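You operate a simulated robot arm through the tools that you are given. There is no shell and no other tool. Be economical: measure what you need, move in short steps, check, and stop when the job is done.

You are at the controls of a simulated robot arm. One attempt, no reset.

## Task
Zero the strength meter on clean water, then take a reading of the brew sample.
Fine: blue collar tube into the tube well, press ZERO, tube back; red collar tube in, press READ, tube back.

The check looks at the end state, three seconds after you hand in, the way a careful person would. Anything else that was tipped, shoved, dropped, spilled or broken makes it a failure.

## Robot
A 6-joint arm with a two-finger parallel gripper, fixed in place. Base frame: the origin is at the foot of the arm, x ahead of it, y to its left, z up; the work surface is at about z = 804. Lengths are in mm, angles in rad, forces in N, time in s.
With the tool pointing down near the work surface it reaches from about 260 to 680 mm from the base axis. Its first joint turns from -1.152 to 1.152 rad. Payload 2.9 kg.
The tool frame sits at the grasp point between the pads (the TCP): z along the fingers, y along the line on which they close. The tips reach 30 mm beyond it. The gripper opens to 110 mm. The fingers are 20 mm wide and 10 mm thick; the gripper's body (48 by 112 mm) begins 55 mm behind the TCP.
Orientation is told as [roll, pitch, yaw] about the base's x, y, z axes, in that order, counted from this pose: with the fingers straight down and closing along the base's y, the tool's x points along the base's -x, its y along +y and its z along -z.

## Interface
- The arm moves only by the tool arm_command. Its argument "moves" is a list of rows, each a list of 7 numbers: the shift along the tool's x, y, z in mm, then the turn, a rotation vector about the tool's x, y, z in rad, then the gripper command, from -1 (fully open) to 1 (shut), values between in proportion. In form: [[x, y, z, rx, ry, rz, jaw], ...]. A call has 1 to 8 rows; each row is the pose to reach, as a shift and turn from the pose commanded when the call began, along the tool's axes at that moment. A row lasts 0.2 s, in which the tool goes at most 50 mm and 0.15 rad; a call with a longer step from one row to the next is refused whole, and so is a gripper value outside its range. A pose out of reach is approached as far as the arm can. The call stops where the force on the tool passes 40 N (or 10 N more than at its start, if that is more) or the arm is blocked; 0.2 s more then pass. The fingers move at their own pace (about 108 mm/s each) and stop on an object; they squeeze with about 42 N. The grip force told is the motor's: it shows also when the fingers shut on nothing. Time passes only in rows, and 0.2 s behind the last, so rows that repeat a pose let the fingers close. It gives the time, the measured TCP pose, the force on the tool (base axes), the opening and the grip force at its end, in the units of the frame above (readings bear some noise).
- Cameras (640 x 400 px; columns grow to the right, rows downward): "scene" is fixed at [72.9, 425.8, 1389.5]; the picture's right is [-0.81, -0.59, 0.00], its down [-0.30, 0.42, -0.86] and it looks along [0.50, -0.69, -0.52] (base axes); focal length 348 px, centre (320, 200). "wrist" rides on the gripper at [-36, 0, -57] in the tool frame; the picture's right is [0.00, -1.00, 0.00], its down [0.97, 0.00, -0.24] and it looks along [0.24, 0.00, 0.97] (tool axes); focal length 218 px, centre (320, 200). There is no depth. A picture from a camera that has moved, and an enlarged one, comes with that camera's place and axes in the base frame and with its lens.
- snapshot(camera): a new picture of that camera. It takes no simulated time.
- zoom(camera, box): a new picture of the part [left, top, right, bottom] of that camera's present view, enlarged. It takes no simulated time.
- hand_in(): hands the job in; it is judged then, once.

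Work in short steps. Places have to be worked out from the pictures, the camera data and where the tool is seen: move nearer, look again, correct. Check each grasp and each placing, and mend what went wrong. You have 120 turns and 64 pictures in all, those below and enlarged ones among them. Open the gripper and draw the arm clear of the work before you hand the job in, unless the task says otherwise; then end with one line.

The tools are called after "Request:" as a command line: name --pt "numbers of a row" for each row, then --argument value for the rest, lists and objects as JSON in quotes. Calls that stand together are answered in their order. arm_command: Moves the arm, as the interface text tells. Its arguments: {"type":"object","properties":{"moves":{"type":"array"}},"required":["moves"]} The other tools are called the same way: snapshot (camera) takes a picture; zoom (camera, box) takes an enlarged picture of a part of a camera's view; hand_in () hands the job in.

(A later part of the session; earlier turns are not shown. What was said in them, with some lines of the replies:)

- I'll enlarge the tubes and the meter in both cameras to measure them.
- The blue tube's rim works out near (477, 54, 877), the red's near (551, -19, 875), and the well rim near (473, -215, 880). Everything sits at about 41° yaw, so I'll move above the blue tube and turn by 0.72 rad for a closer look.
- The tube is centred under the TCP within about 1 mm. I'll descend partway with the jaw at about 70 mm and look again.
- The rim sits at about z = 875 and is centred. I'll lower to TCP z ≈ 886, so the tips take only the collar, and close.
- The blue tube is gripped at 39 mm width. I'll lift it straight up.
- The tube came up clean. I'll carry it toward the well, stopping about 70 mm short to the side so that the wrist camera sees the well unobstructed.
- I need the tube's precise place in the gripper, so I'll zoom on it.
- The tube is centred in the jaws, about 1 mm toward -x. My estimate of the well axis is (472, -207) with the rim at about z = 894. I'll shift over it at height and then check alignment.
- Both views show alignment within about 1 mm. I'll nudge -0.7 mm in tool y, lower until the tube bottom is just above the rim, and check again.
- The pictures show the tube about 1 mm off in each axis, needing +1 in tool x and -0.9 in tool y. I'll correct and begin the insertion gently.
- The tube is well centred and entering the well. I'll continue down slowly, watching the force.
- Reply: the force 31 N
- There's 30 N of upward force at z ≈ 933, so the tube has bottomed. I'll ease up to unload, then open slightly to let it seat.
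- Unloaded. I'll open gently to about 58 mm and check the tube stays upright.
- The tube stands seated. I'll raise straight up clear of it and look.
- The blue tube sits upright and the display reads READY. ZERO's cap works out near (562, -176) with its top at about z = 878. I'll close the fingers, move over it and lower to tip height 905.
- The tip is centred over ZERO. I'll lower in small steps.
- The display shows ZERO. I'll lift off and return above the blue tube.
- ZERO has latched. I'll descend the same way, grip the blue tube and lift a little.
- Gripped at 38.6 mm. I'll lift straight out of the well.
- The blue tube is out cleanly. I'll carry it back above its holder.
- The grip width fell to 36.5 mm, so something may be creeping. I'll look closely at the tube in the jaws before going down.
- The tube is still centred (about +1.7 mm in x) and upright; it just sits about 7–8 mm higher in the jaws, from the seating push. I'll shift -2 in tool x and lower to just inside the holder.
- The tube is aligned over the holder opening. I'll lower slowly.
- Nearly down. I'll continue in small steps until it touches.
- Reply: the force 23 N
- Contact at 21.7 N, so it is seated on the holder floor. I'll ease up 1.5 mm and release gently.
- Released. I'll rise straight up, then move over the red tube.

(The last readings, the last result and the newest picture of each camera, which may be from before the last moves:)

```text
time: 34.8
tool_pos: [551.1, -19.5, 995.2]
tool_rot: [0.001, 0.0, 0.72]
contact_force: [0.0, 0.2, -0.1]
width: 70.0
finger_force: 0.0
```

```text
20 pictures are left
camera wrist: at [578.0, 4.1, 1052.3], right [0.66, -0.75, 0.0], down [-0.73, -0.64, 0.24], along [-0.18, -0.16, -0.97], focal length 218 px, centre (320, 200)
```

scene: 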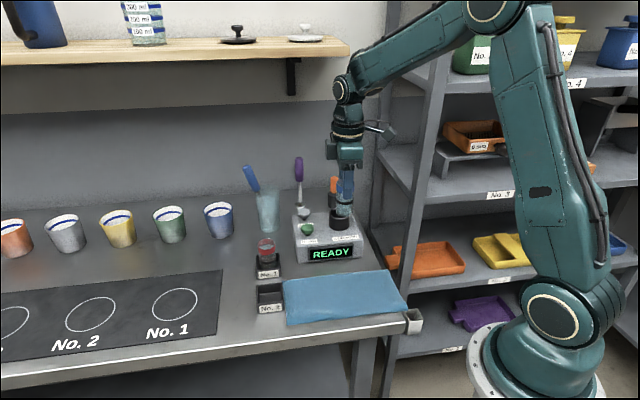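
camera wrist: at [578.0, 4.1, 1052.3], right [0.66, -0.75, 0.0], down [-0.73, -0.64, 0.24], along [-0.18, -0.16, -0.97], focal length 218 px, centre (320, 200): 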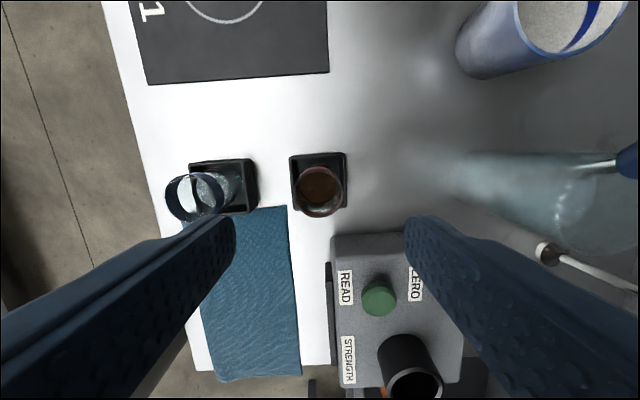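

The red tube is centred under the TCP. I'll descend to z ≈ 879, slightly lower than last time so the seating won't slip, and grip it.

Request:
arm_command --pt "0 0.6 40 0 0 0 -0.27" --pt "0 0.6 75 0 0 0 -0.27" --pt "0 0.6 102 0 0 0 -0.27" --pt "0 0.6 116 0 0 0 -0.27" --pt "0 0.6 116 0 0 0 0.1" --pt "0 0.6 116 0 0 0 0.3" --pt "0 0.6 116 0 0 0 1" --pt "0 0.6 116 0 0 0 1"

```text
time: 36.6
tool_pos: [547.7, -17.2, 878.9]
tool_rot: [0.001, 0.0, 0.719]
contact_force: [0.4, -0.2, 0.0]
width: 38.8
finger_force: 42.4
```

Gripped at 38.8 mm. I'll lift smoothly.

Request:
arm_command --pt "0 0 -8 0 0 0 1" --pt "0 0 -22 0 0 0 1" --pt "0 0 -40 0 0 0 1" --pt "0 0 -62 0 0 0 1" --pt "0 0 -85 0 0 0 1" --pt "0 0 -108 0 0 0 1" --pt "0 0 -126 0 0 0 1" --pt "0 0 -132 0 0 0 1"

Request:
snapshot --camera "wrist"

```text
time: 38.4
tool_pos: [549.4, -17.6, 1010.7]
tool_rot: [-0.001, -0.001, 0.719]
contact_force: [0.0, 0.1, -1.2]
width: 38.7
finger_force: 41.6
```

```text
19 pictures are left
camera wrist: at [576.8, 5.1, 1068.7], right [0.66, -0.75, 0.0], down [-0.73, -0.64, 0.24], along [-0.18, -0.16, -0.97], focal length 218 px, centre (320, 200)
```

wrist: 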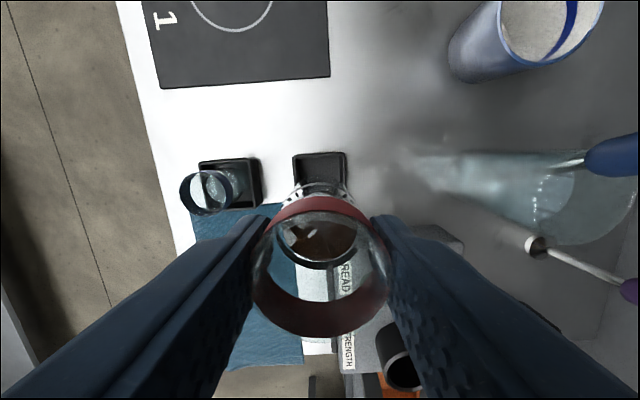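

The red tube is upright and centred. I'll carry it back along the accumulated offsets to the well axis.

Request:
arm_command --pt "8 -4 0 0 0 0 1" --pt "29 -14 0 0 0 0 1" --pt "60 -30 0 0 0 0 1" --pt "93 -46 0 0 0 0 1" --pt "126 -62 0 0 0 0 1" --pt "157 -78 0 0 0 0 1" --pt "178 -88.5 0 0 0 0 1" --pt "185 -91.9 0 0 0 0 1"

Request:
arm_command --pt "0 0 10 0 0 0 1" --pt "0 0 22 0 0 0 1" --pt "0 0 30 0 0 0 1" --pt "0 0 30 0 0 0 1"

Request:
zoom --camera "scene" --box '[310, 170, 370, 240]'

Request:
zoom --camera "wrist" --box '[260, 140, 380, 220]'

```text
time: 40.2
tool_pos: [472.6, -208.9, 1011.1]
tool_rot: [0.0, 0.0, 0.721]
contact_force: [-0.1, 0.1, 0.3]
width: 38.6
finger_force: 42.2
```

```text
time: 41.2
tool_pos: [470.9, -209.1, 980.2]
tool_rot: [0.001, 0.0, 0.72]
contact_force: [-0.6, 0.5, -0.6]
width: 38.8
finger_force: 42.2
```

```text
5.71 times, centred on (340, 205) of scene
camera zoom: at [73.0, 425.8, 1389.5], right [-0.81, -0.59, 0.0], down [-0.3, 0.42, -0.86], along [0.5, -0.69, -0.52], focal length 1991 px, centre (206, 171)
```

zoom: 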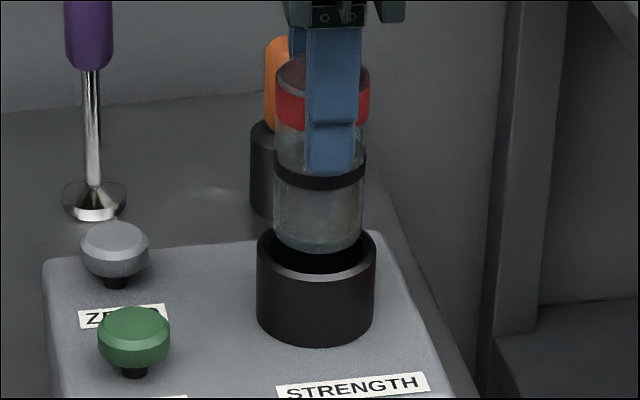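

```text
5.00 times, centred on (320, 180) of wrist
camera zoom: at [498.1, -186.5, 1037.8], right [0.66, -0.75, 0.0], down [-0.73, -0.64, 0.24], along [-0.18, -0.16, -0.97], focal length 1091 px, centre (320, 300)
```

zoom: 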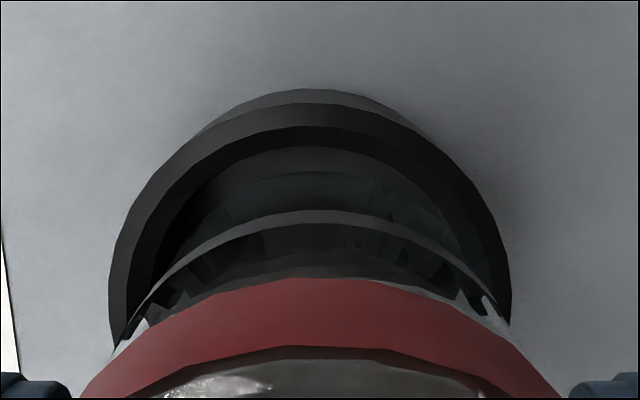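

Well centred in the scene view; the wrist view asks for about +1 mm in tool y. I'll correct and begin insertion.

Request:
arm_command --pt "0 1 0 0 0 0 1" --pt "0 1 8 0 0 0 1" --pt "0 1 16 0 0 0 1" --pt "0 1 22 0 0 0 1"

Request:
zoom --camera "wrist" --box '[260, 140, 380, 220]'

Request:
zoom --camera "scene" --box '[310, 170, 370, 240]'

```text
time: 42.2
tool_pos: [469.8, -207.2, 960.0]
tool_rot: [0.0, -0.001, 0.719]
contact_force: [0.4, -1.5, 0.2]
width: 38.5
finger_force: 41.7
```

```text
5.00 times, centred on (320, 180) of wrist
camera zoom: at [497.4, -184.4, 1016.8], right [0.66, -0.75, 0.0], down [-0.73, -0.64, 0.24], along [-0.18, -0.16, -0.97], focal length 1091 px, centre (320, 300)
```

zoom: 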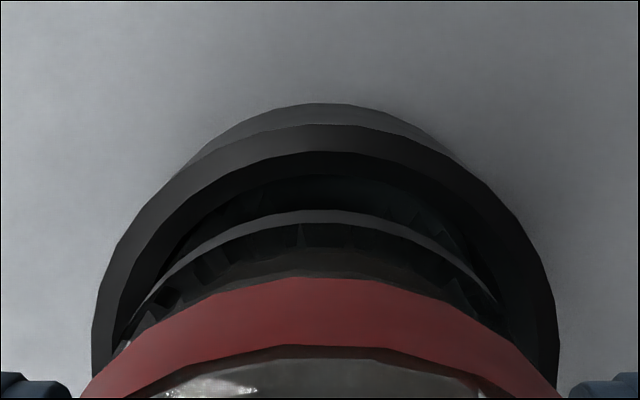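

```text
5.71 times, centred on (340, 205) of scene
camera zoom: at [73.0, 425.7, 1389.5], right [-0.81, -0.59, 0.0], down [-0.3, 0.42, -0.86], along [0.5, -0.69, -0.52], focal length 1991 px, centre (206, 171)
```

zoom: 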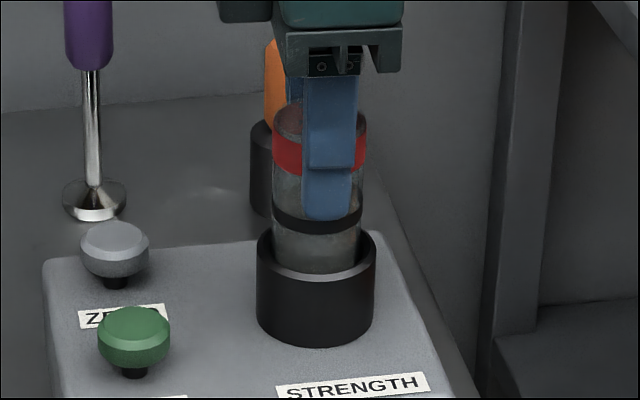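

Entering cleanly. I'll nudge -0.4 mm in y and lower toward the floor at about 930.

Request:
arm_command --pt "0 -0.4 6 0 0 0 1" --pt "0 -0.4 13 0 0 0 1" --pt "0 -0.4 19 0 0 0 1" --pt "0 -0.4 24 0 0 0 1" --pt "0 -0.4 26 0 0 0 1"

```text
time: 43.4
tool_pos: [471.6, -208.6, 936.0]
tool_rot: [-0.006, -0.001, 0.72]
contact_force: [-8.1, 3.8, 32.1]
width: 38.6
finger_force: 41.7
```

Request:
zoom --camera "scene" --box '[310, 170, 370, 240]'

```text
5.71 times, centred on (340, 205) of scene
camera zoom: at [72.3, 426.0, 1389.4], right [-0.81, -0.59, 0.0], down [-0.3, 0.42, -0.86], along [0.5, -0.69, -0.52], focal length 1991 px, centre (206, 171)
```

zoom: 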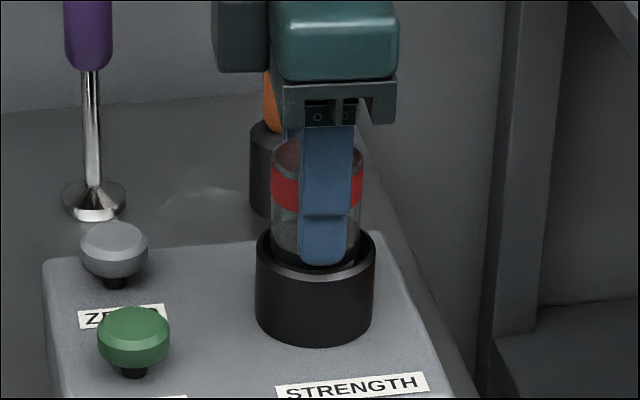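

Collar height matches the seated blue tube, so it's down. I'll unload, release, and rise.

Request:
arm_command --pt "0 0 -3 0 0 0 1" --pt "0 0 -3 0 0 0 0.3" --pt "0 0 -3 0 0 0 0.15" --pt "0 0 -3 0 0 0 -0.05" --pt "0 0 -3 0 0 0 -0.05"

Request:
arm_command --pt "0 0 -10 0 0 0 -0.05" --pt "0 0 -30 0 0 0 -0.05" --pt "0 0 -60 0 0 0 -0.05" --pt "0 0 -90 0 0 0 -0.05" --pt "0 0 -100 0 0 0 -0.05"

Request:
zoom --camera "scene" --box '[280, 180, 380, 270]'

```text
time: 44.6
tool_pos: [471.4, -207.5, 937.0]
tool_rot: [-0.002, 0.002, 0.718]
contact_force: [0.0, -0.4, 0.1]
width: 57.7
finger_force: 0.0
```

```text
time: 45.8
tool_pos: [470.5, -208.1, 1036.8]
tool_rot: [0.001, 0.0, 0.719]
contact_force: [-0.3, -0.4, -0.5]
width: 57.7
finger_force: 0.0
```

```text
4.44 times, centred on (330, 225) of scene
camera zoom: at [72.9, 425.8, 1389.5], right [-0.81, -0.59, 0.0], down [-0.3, 0.42, -0.86], along [0.5, -0.69, -0.52], focal length 1548 px, centre (276, 89)
```

zoom: 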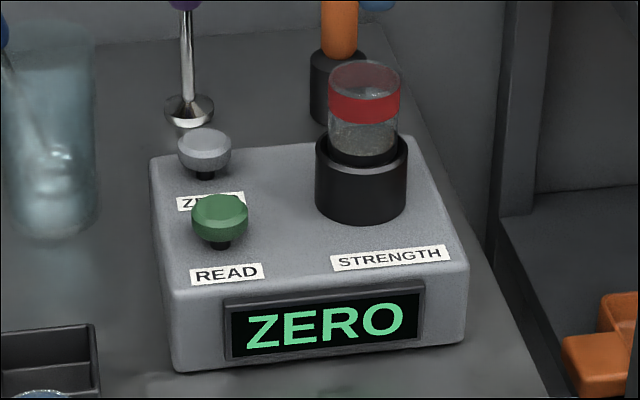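

Red is seated. I'll move over READ (tool offset about -86, +35) with fingers closed and lower to just above.

Request:
arm_command --pt "-21 9 0 0 0 0 0.5" --pt "-43 18 0 0 0 0 1" --pt "-65 27 0 0 0 0 1" --pt "-85.6 35.2 0 0 0 0 1" --pt "-85.6 35.2 40 0 0 0 1" --pt "-85.6 35.2 80 0 0 0 1" --pt "-85.6 35.2 101 0 0 0 1" --pt "-85.6 35.2 101 0 0 0 1"

Request:
zoom --camera "scene" --box '[280, 180, 380, 270]'

Request:
zoom --camera "wrist" --box '[240, 140, 400, 240]'

```text
time: 47.6
tool_pos: [511.8, -125.5, 935.1]
tool_rot: [-0.001, 0.001, 0.719]
contact_force: [-0.6, -0.1, 0.7]
width: 0.0
finger_force: 38.1
```

```text
4.44 times, centred on (330, 225) of scene
camera zoom: at [72.9, 425.8, 1389.5], right [-0.81, -0.59, 0.0], down [-0.3, 0.42, -0.86], along [0.5, -0.69, -0.52], focal length 1548 px, centre (276, 89)
```

zoom: 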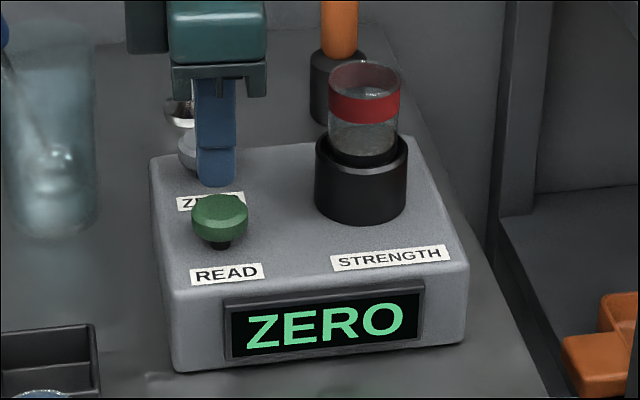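

```text
4.00 times, centred on (320, 190) of wrist
camera zoom: at [539.1, -102.4, 991.5], right [0.66, -0.75, 0.0], down [-0.73, -0.64, 0.24], along [-0.18, -0.16, -0.97], focal length 873 px, centre (320, 240)
```

zoom: 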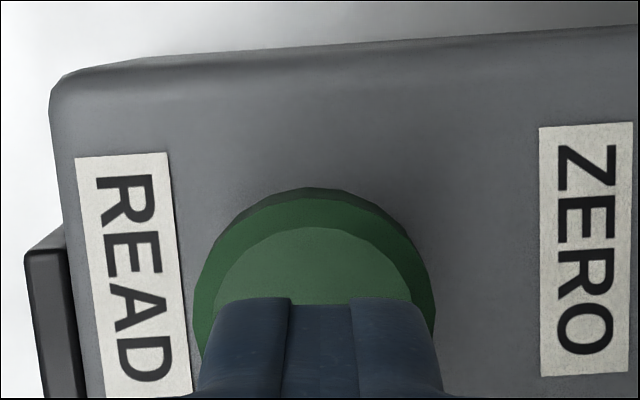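

Centred over READ. I'll press with the same small steps as for ZERO.

Request:
arm_command --pt "0 0 12 0 0 0 1" --pt "0 0 20 0 0 0 1" --pt "0 0 23 0 0 0 1" --pt "0 0 25 0 0 0 1" --pt "0 0 27 0 0 0 1" --pt "0 0 29 0 0 0 1" --pt "0 0 30 0 0 0 1"

Request:
zoom --camera "scene" --box '[280, 180, 380, 270]'

```text
time: 49.2
tool_pos: [511.2, -125.6, 906.7]
tool_rot: [0.0, -0.002, 0.719]
contact_force: [-4.9, -2.7, 20.4]
width: 0.0
finger_force: 37.9
```

```text
4.44 times, centred on (330, 225) of scene
camera zoom: at [72.5, 425.8, 1389.5], right [-0.81, -0.59, 0.0], down [-0.3, 0.42, -0.86], along [0.5, -0.69, -0.52], focal length 1548 px, centre (276, 89)
```

zoom: 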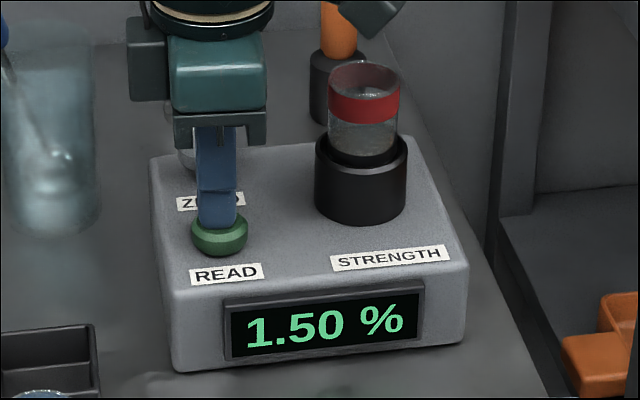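

The meter reads 1.50 %. I'll lift off and return above the red tube.

Request:
arm_command --pt "0 0 -10 0 0 0 1" --pt "0 0 -45 0 0 0 1" --pt "0 0 -90 0 0 0 1" --pt "0 0 -131 0 0 0 0.3" --pt "28 -12 -131 0 0 0 -0.05" --pt "57 -23 -131 0 0 0 -0.05" --pt "85.6 -35.2 -131 0 0 0 -0.05" --pt "85.6 -35.2 -131 0 0 0 -0.05"

Request:
arm_command --pt "0 0 40 0 0 0 -0.05" --pt "0 0 75 0 0 0 -0.05" --pt "0 0 95 0 0 0 -0.05" --pt "0 0 102 0 0 0 -0.05" --pt "0 0 102 0 0 0 0.2" --pt "0 0 102 0 0 0 0.5" --pt "0 0 102 0 0 0 1" --pt "0 0 102 0 0 0 1"

```text
time: 51.0
tool_pos: [470.4, -210.3, 1035.6]
tool_rot: [0.001, 0.0, 0.719]
contact_force: [-0.8, -0.3, 0.3]
width: 57.8
finger_force: 0.1
```

```text
time: 52.8
tool_pos: [471.2, -207.8, 934.9]
tool_rot: [0.001, 0.0, 0.719]
contact_force: [-0.6, -0.3, -0.1]
width: 38.0
finger_force: 42.0
```

Gripped at 38 mm. I'll lift out of the well.

Request:
arm_command --pt "0 0 -6 0 0 0 1" --pt "0 0 -16 0 0 0 1" --pt "0 0 -28 0 0 0 1" --pt "0 0 -42 0 0 0 1" --pt "0 0 -58 0 0 0 1" --pt "0 0 -72 0 0 0 1" --pt "0 0 -80 0 0 0 1" --pt "0 0 -80 0 0 0 1"

Request:
zoom --camera "scene" --box '[280, 150, 380, 270]'

```text
time: 54.6
tool_pos: [471.2, -208.6, 1014.6]
tool_rot: [0.001, 0.0, 0.719]
contact_force: [0.1, 0.1, -0.8]
width: 36.3
finger_force: 41.8
```

```text
3.33 times, centred on (330, 210) of scene
camera zoom: at [73.0, 425.8, 1389.5], right [-0.81, -0.59, 0.0], down [-0.3, 0.42, -0.86], along [0.5, -0.69, -0.52], focal length 1161 px, centre (287, 167)
```

zoom: 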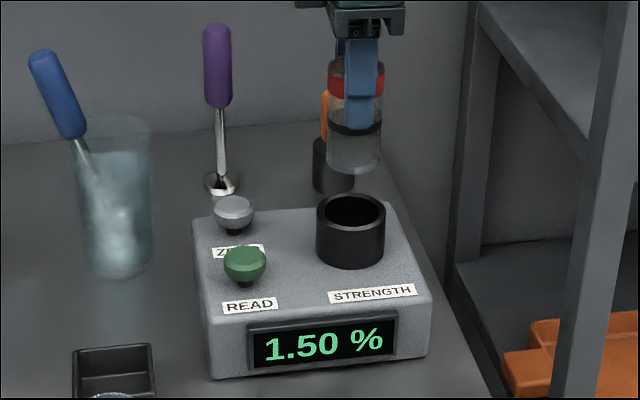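

Out cleanly with 1.50 % on the display. I'll carry red back to holder No. 1 by reversing the accumulated offset.

Request:
arm_command --pt "-8 4 0 0 0 0 1" --pt "-29 14 0 0 0 0 1" --pt "-60 30 0 0 0 0 1" --pt "-93 46 0 0 0 0 1" --pt "-126 62 0 0 0 0 1" --pt "-157 77.5 0 0 0 0 1" --pt "-178 88 0 0 0 0 1" --pt "-185 91.3 0 0 0 0 1"

Request:
arm_command --pt "0 0 10 0 0 0 1" --pt "0 0 30 0 0 0 1" --pt "0 0 52 0 0 0 1" --pt "0 0 74 0 0 0 1" --pt "0 0 84 0 0 0 1" --pt "0 0 84 0 0 0 1"

Request:
snapshot --camera "wrist"

Request:
zoom --camera "scene" --box '[230, 190, 310, 310]'

```text
time: 56.4
tool_pos: [550.4, -17.7, 1013.7]
tool_rot: [-0.001, -0.001, 0.718]
contact_force: [0.2, 0.4, -0.2]
width: 36.3
finger_force: 42.2
```

```text
time: 57.8
tool_pos: [549.9, -16.0, 929.2]
tool_rot: [-0.001, 0.002, 0.719]
contact_force: [0.4, 0.0, -0.8]
width: 36.3
finger_force: 42.2
```

```text
8 pictures are left
camera wrist: at [576.6, 7.3, 986.6], right [0.66, -0.75, 0.0], down [-0.73, -0.64, 0.24], along [-0.18, -0.16, -0.97], focal length 218 px, centre (320, 200)
```

wrist: 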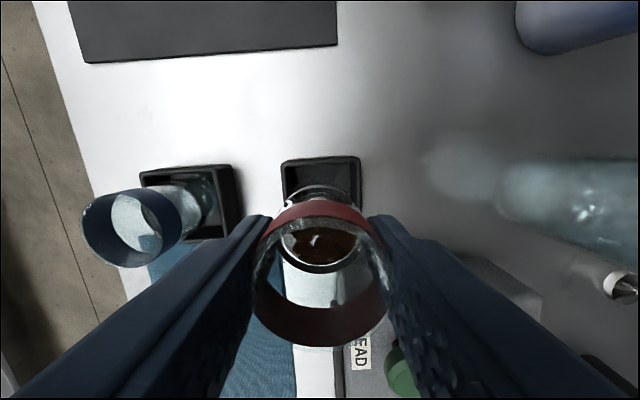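

```text
3.33 times, centred on (270, 250) of scene
camera zoom: at [73.0, 425.8, 1389.5], right [-0.81, -0.59, 0.0], down [-0.3, 0.42, -0.86], along [0.5, -0.69, -0.52], focal length 1161 px, centre (487, 33)
```

zoom: 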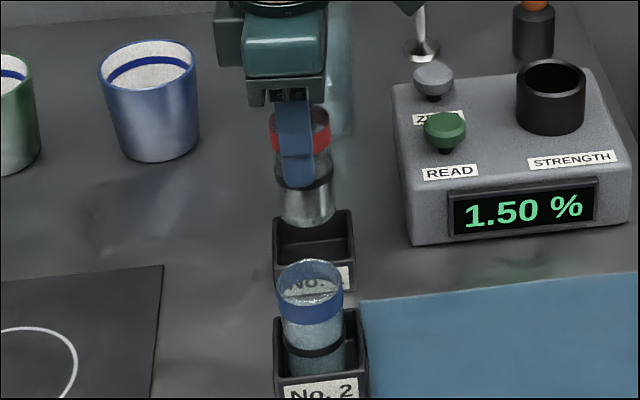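

Aligned over holder No. 1, and blue is standing fine in No. 2. I'll lower slowly.

Request:
arm_command --pt "0.5 0 10 0 0 0 1" --pt "0.5 0 20 0 0 0 1" --pt "0.5 0 30 0 0 0 1" --pt "0.5 0 38 0 0 0 1" --pt "0.5 0 43 0 0 0 1" --pt "0.5 0 46 0 0 0 1"

Request:
zoom --camera "scene" --box '[230, 210, 310, 320]'

```text
time: 59.2
tool_pos: [549.5, -18.6, 883.6]
tool_rot: [0.001, 0.0, 0.719]
contact_force: [0.5, 0.5, -0.7]
width: 36.2
finger_force: 42.5
```

```text
3.64 times, centred on (270, 265) of scene
camera zoom: at [73.0, 425.8, 1389.5], right [-0.81, -0.59, 0.0], down [-0.3, 0.42, -0.86], along [0.5, -0.69, -0.52], focal length 1267 px, centre (502, -36)
```

zoom: 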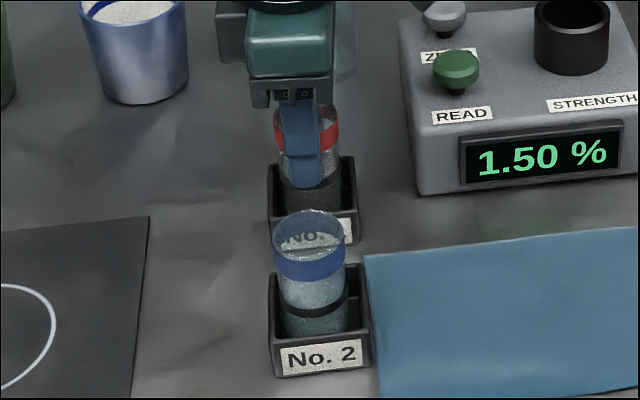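

The tube is inside the holder with no contact yet. I'll take small steps down until the force rises.

Request:
arm_command --pt "0 0 1.5 0 0 0 1" --pt "0 0 3 0 0 0 1" --pt "0 0 4.5 0 0 0 1" --pt "0 0 4.5 0 0 0 1"

```text
time: 60.2
tool_pos: [549.5, -17.2, 879.3]
tool_rot: [0.0, 0.0, 0.718]
contact_force: [0.0, -0.9, -0.2]
width: 36.3
finger_force: 42.2
```

Request:
arm_command --pt "0 0 1.5 0 0 0 1" --pt "0 0 3 0 0 0 1"

```text
time: 60.8
tool_pos: [549.8, -17.9, 877.1]
tool_rot: [0.0, -0.001, 0.718]
contact_force: [0.1, -0.9, -1.0]
width: 36.3
finger_force: 42.3
```

No contact yet; I'll go a little further.

Request:
arm_command --pt "0 0 1 0 0 0 1" --pt "0 0 2 0 0 0 1"

```text
time: 61.4
tool_pos: [549.3, -17.2, 877.3]
tool_rot: [0.0, -0.001, 0.72]
contact_force: [-6.7, -0.3, 17.4]
width: 36.2
finger_force: 42.0
```

Seated at 17 N. I'll ease up, release gently and check.

Request:
arm_command --pt "0 0 -1.2 0 0 0 1" --pt "0 0 -1.2 0 0 0 0.3" --pt "0 0 -1.2 0 0 0 0.15" --pt "0 0 -1.2 0 0 0 -0.05" --pt "0 0 -1.2 0 0 0 -0.15" --pt "0 0 -1.2 0 0 0 -0.15"

Request:
arm_command --pt "0 0 -12 0 0 0 -0.15" --pt "0 0 -40 0 0 0 -0.15" --pt "0 0 -80 0 0 0 -0.15" --pt "0 0 -125 0 0 0 -0.15" --pt "0 0 -170 0 0 0 -0.5" --pt "0 0 -210 0 0 0 -1" --pt "0 0 -230 0 0 0 -1"

Request:
snapshot --camera "scene"

Request:
zoom --camera "scene" --box '[230, 200, 370, 320]'

```text
time: 62.8
tool_pos: [550.2, -17.2, 876.3]
tool_rot: [0.002, -0.001, 0.719]
contact_force: [0.8, -0.3, 0.2]
width: 63.3
finger_force: 0.1
```

```text
time: 64.4
tool_pos: [548.6, -18.1, 1106.1]
tool_rot: [0.0, 0.002, 0.719]
contact_force: [0.9, -1.1, 0.4]
width: 110.0
finger_force: 0.1
```

```text
5 pictures are left
```

scene: 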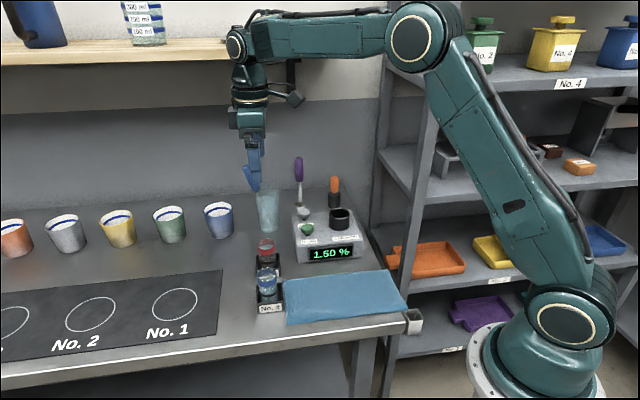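

```text
3.33 times, centred on (300, 260) of scene
camera zoom: at [72.9, 425.8, 1389.5], right [-0.81, -0.59, 0.0], down [-0.3, 0.42, -0.86], along [0.5, -0.69, -0.52], focal length 1161 px, centre (387, 0)
```

zoom: 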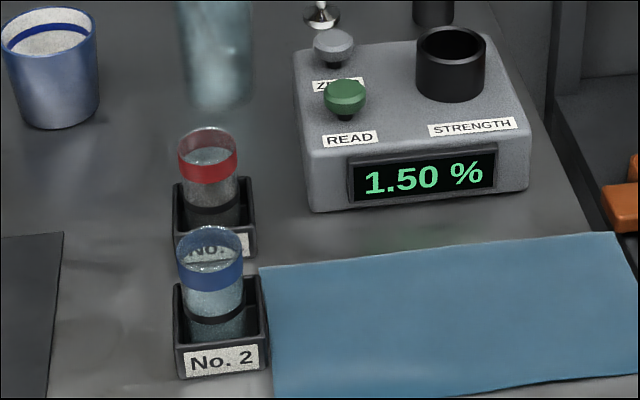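

Both tubes are upright in their own holders, the meter shows 1.50 %, and the gripper is open and clear above the work. I'm handing in.

Request:
hand_in

```text
The job is handed in.
```

The meter was zeroed on the clean water (blue collar), the brew sample (red collar) then read 1.50 %, and both tubes are back upright in their own holders with nothing seen tipped or spilled.
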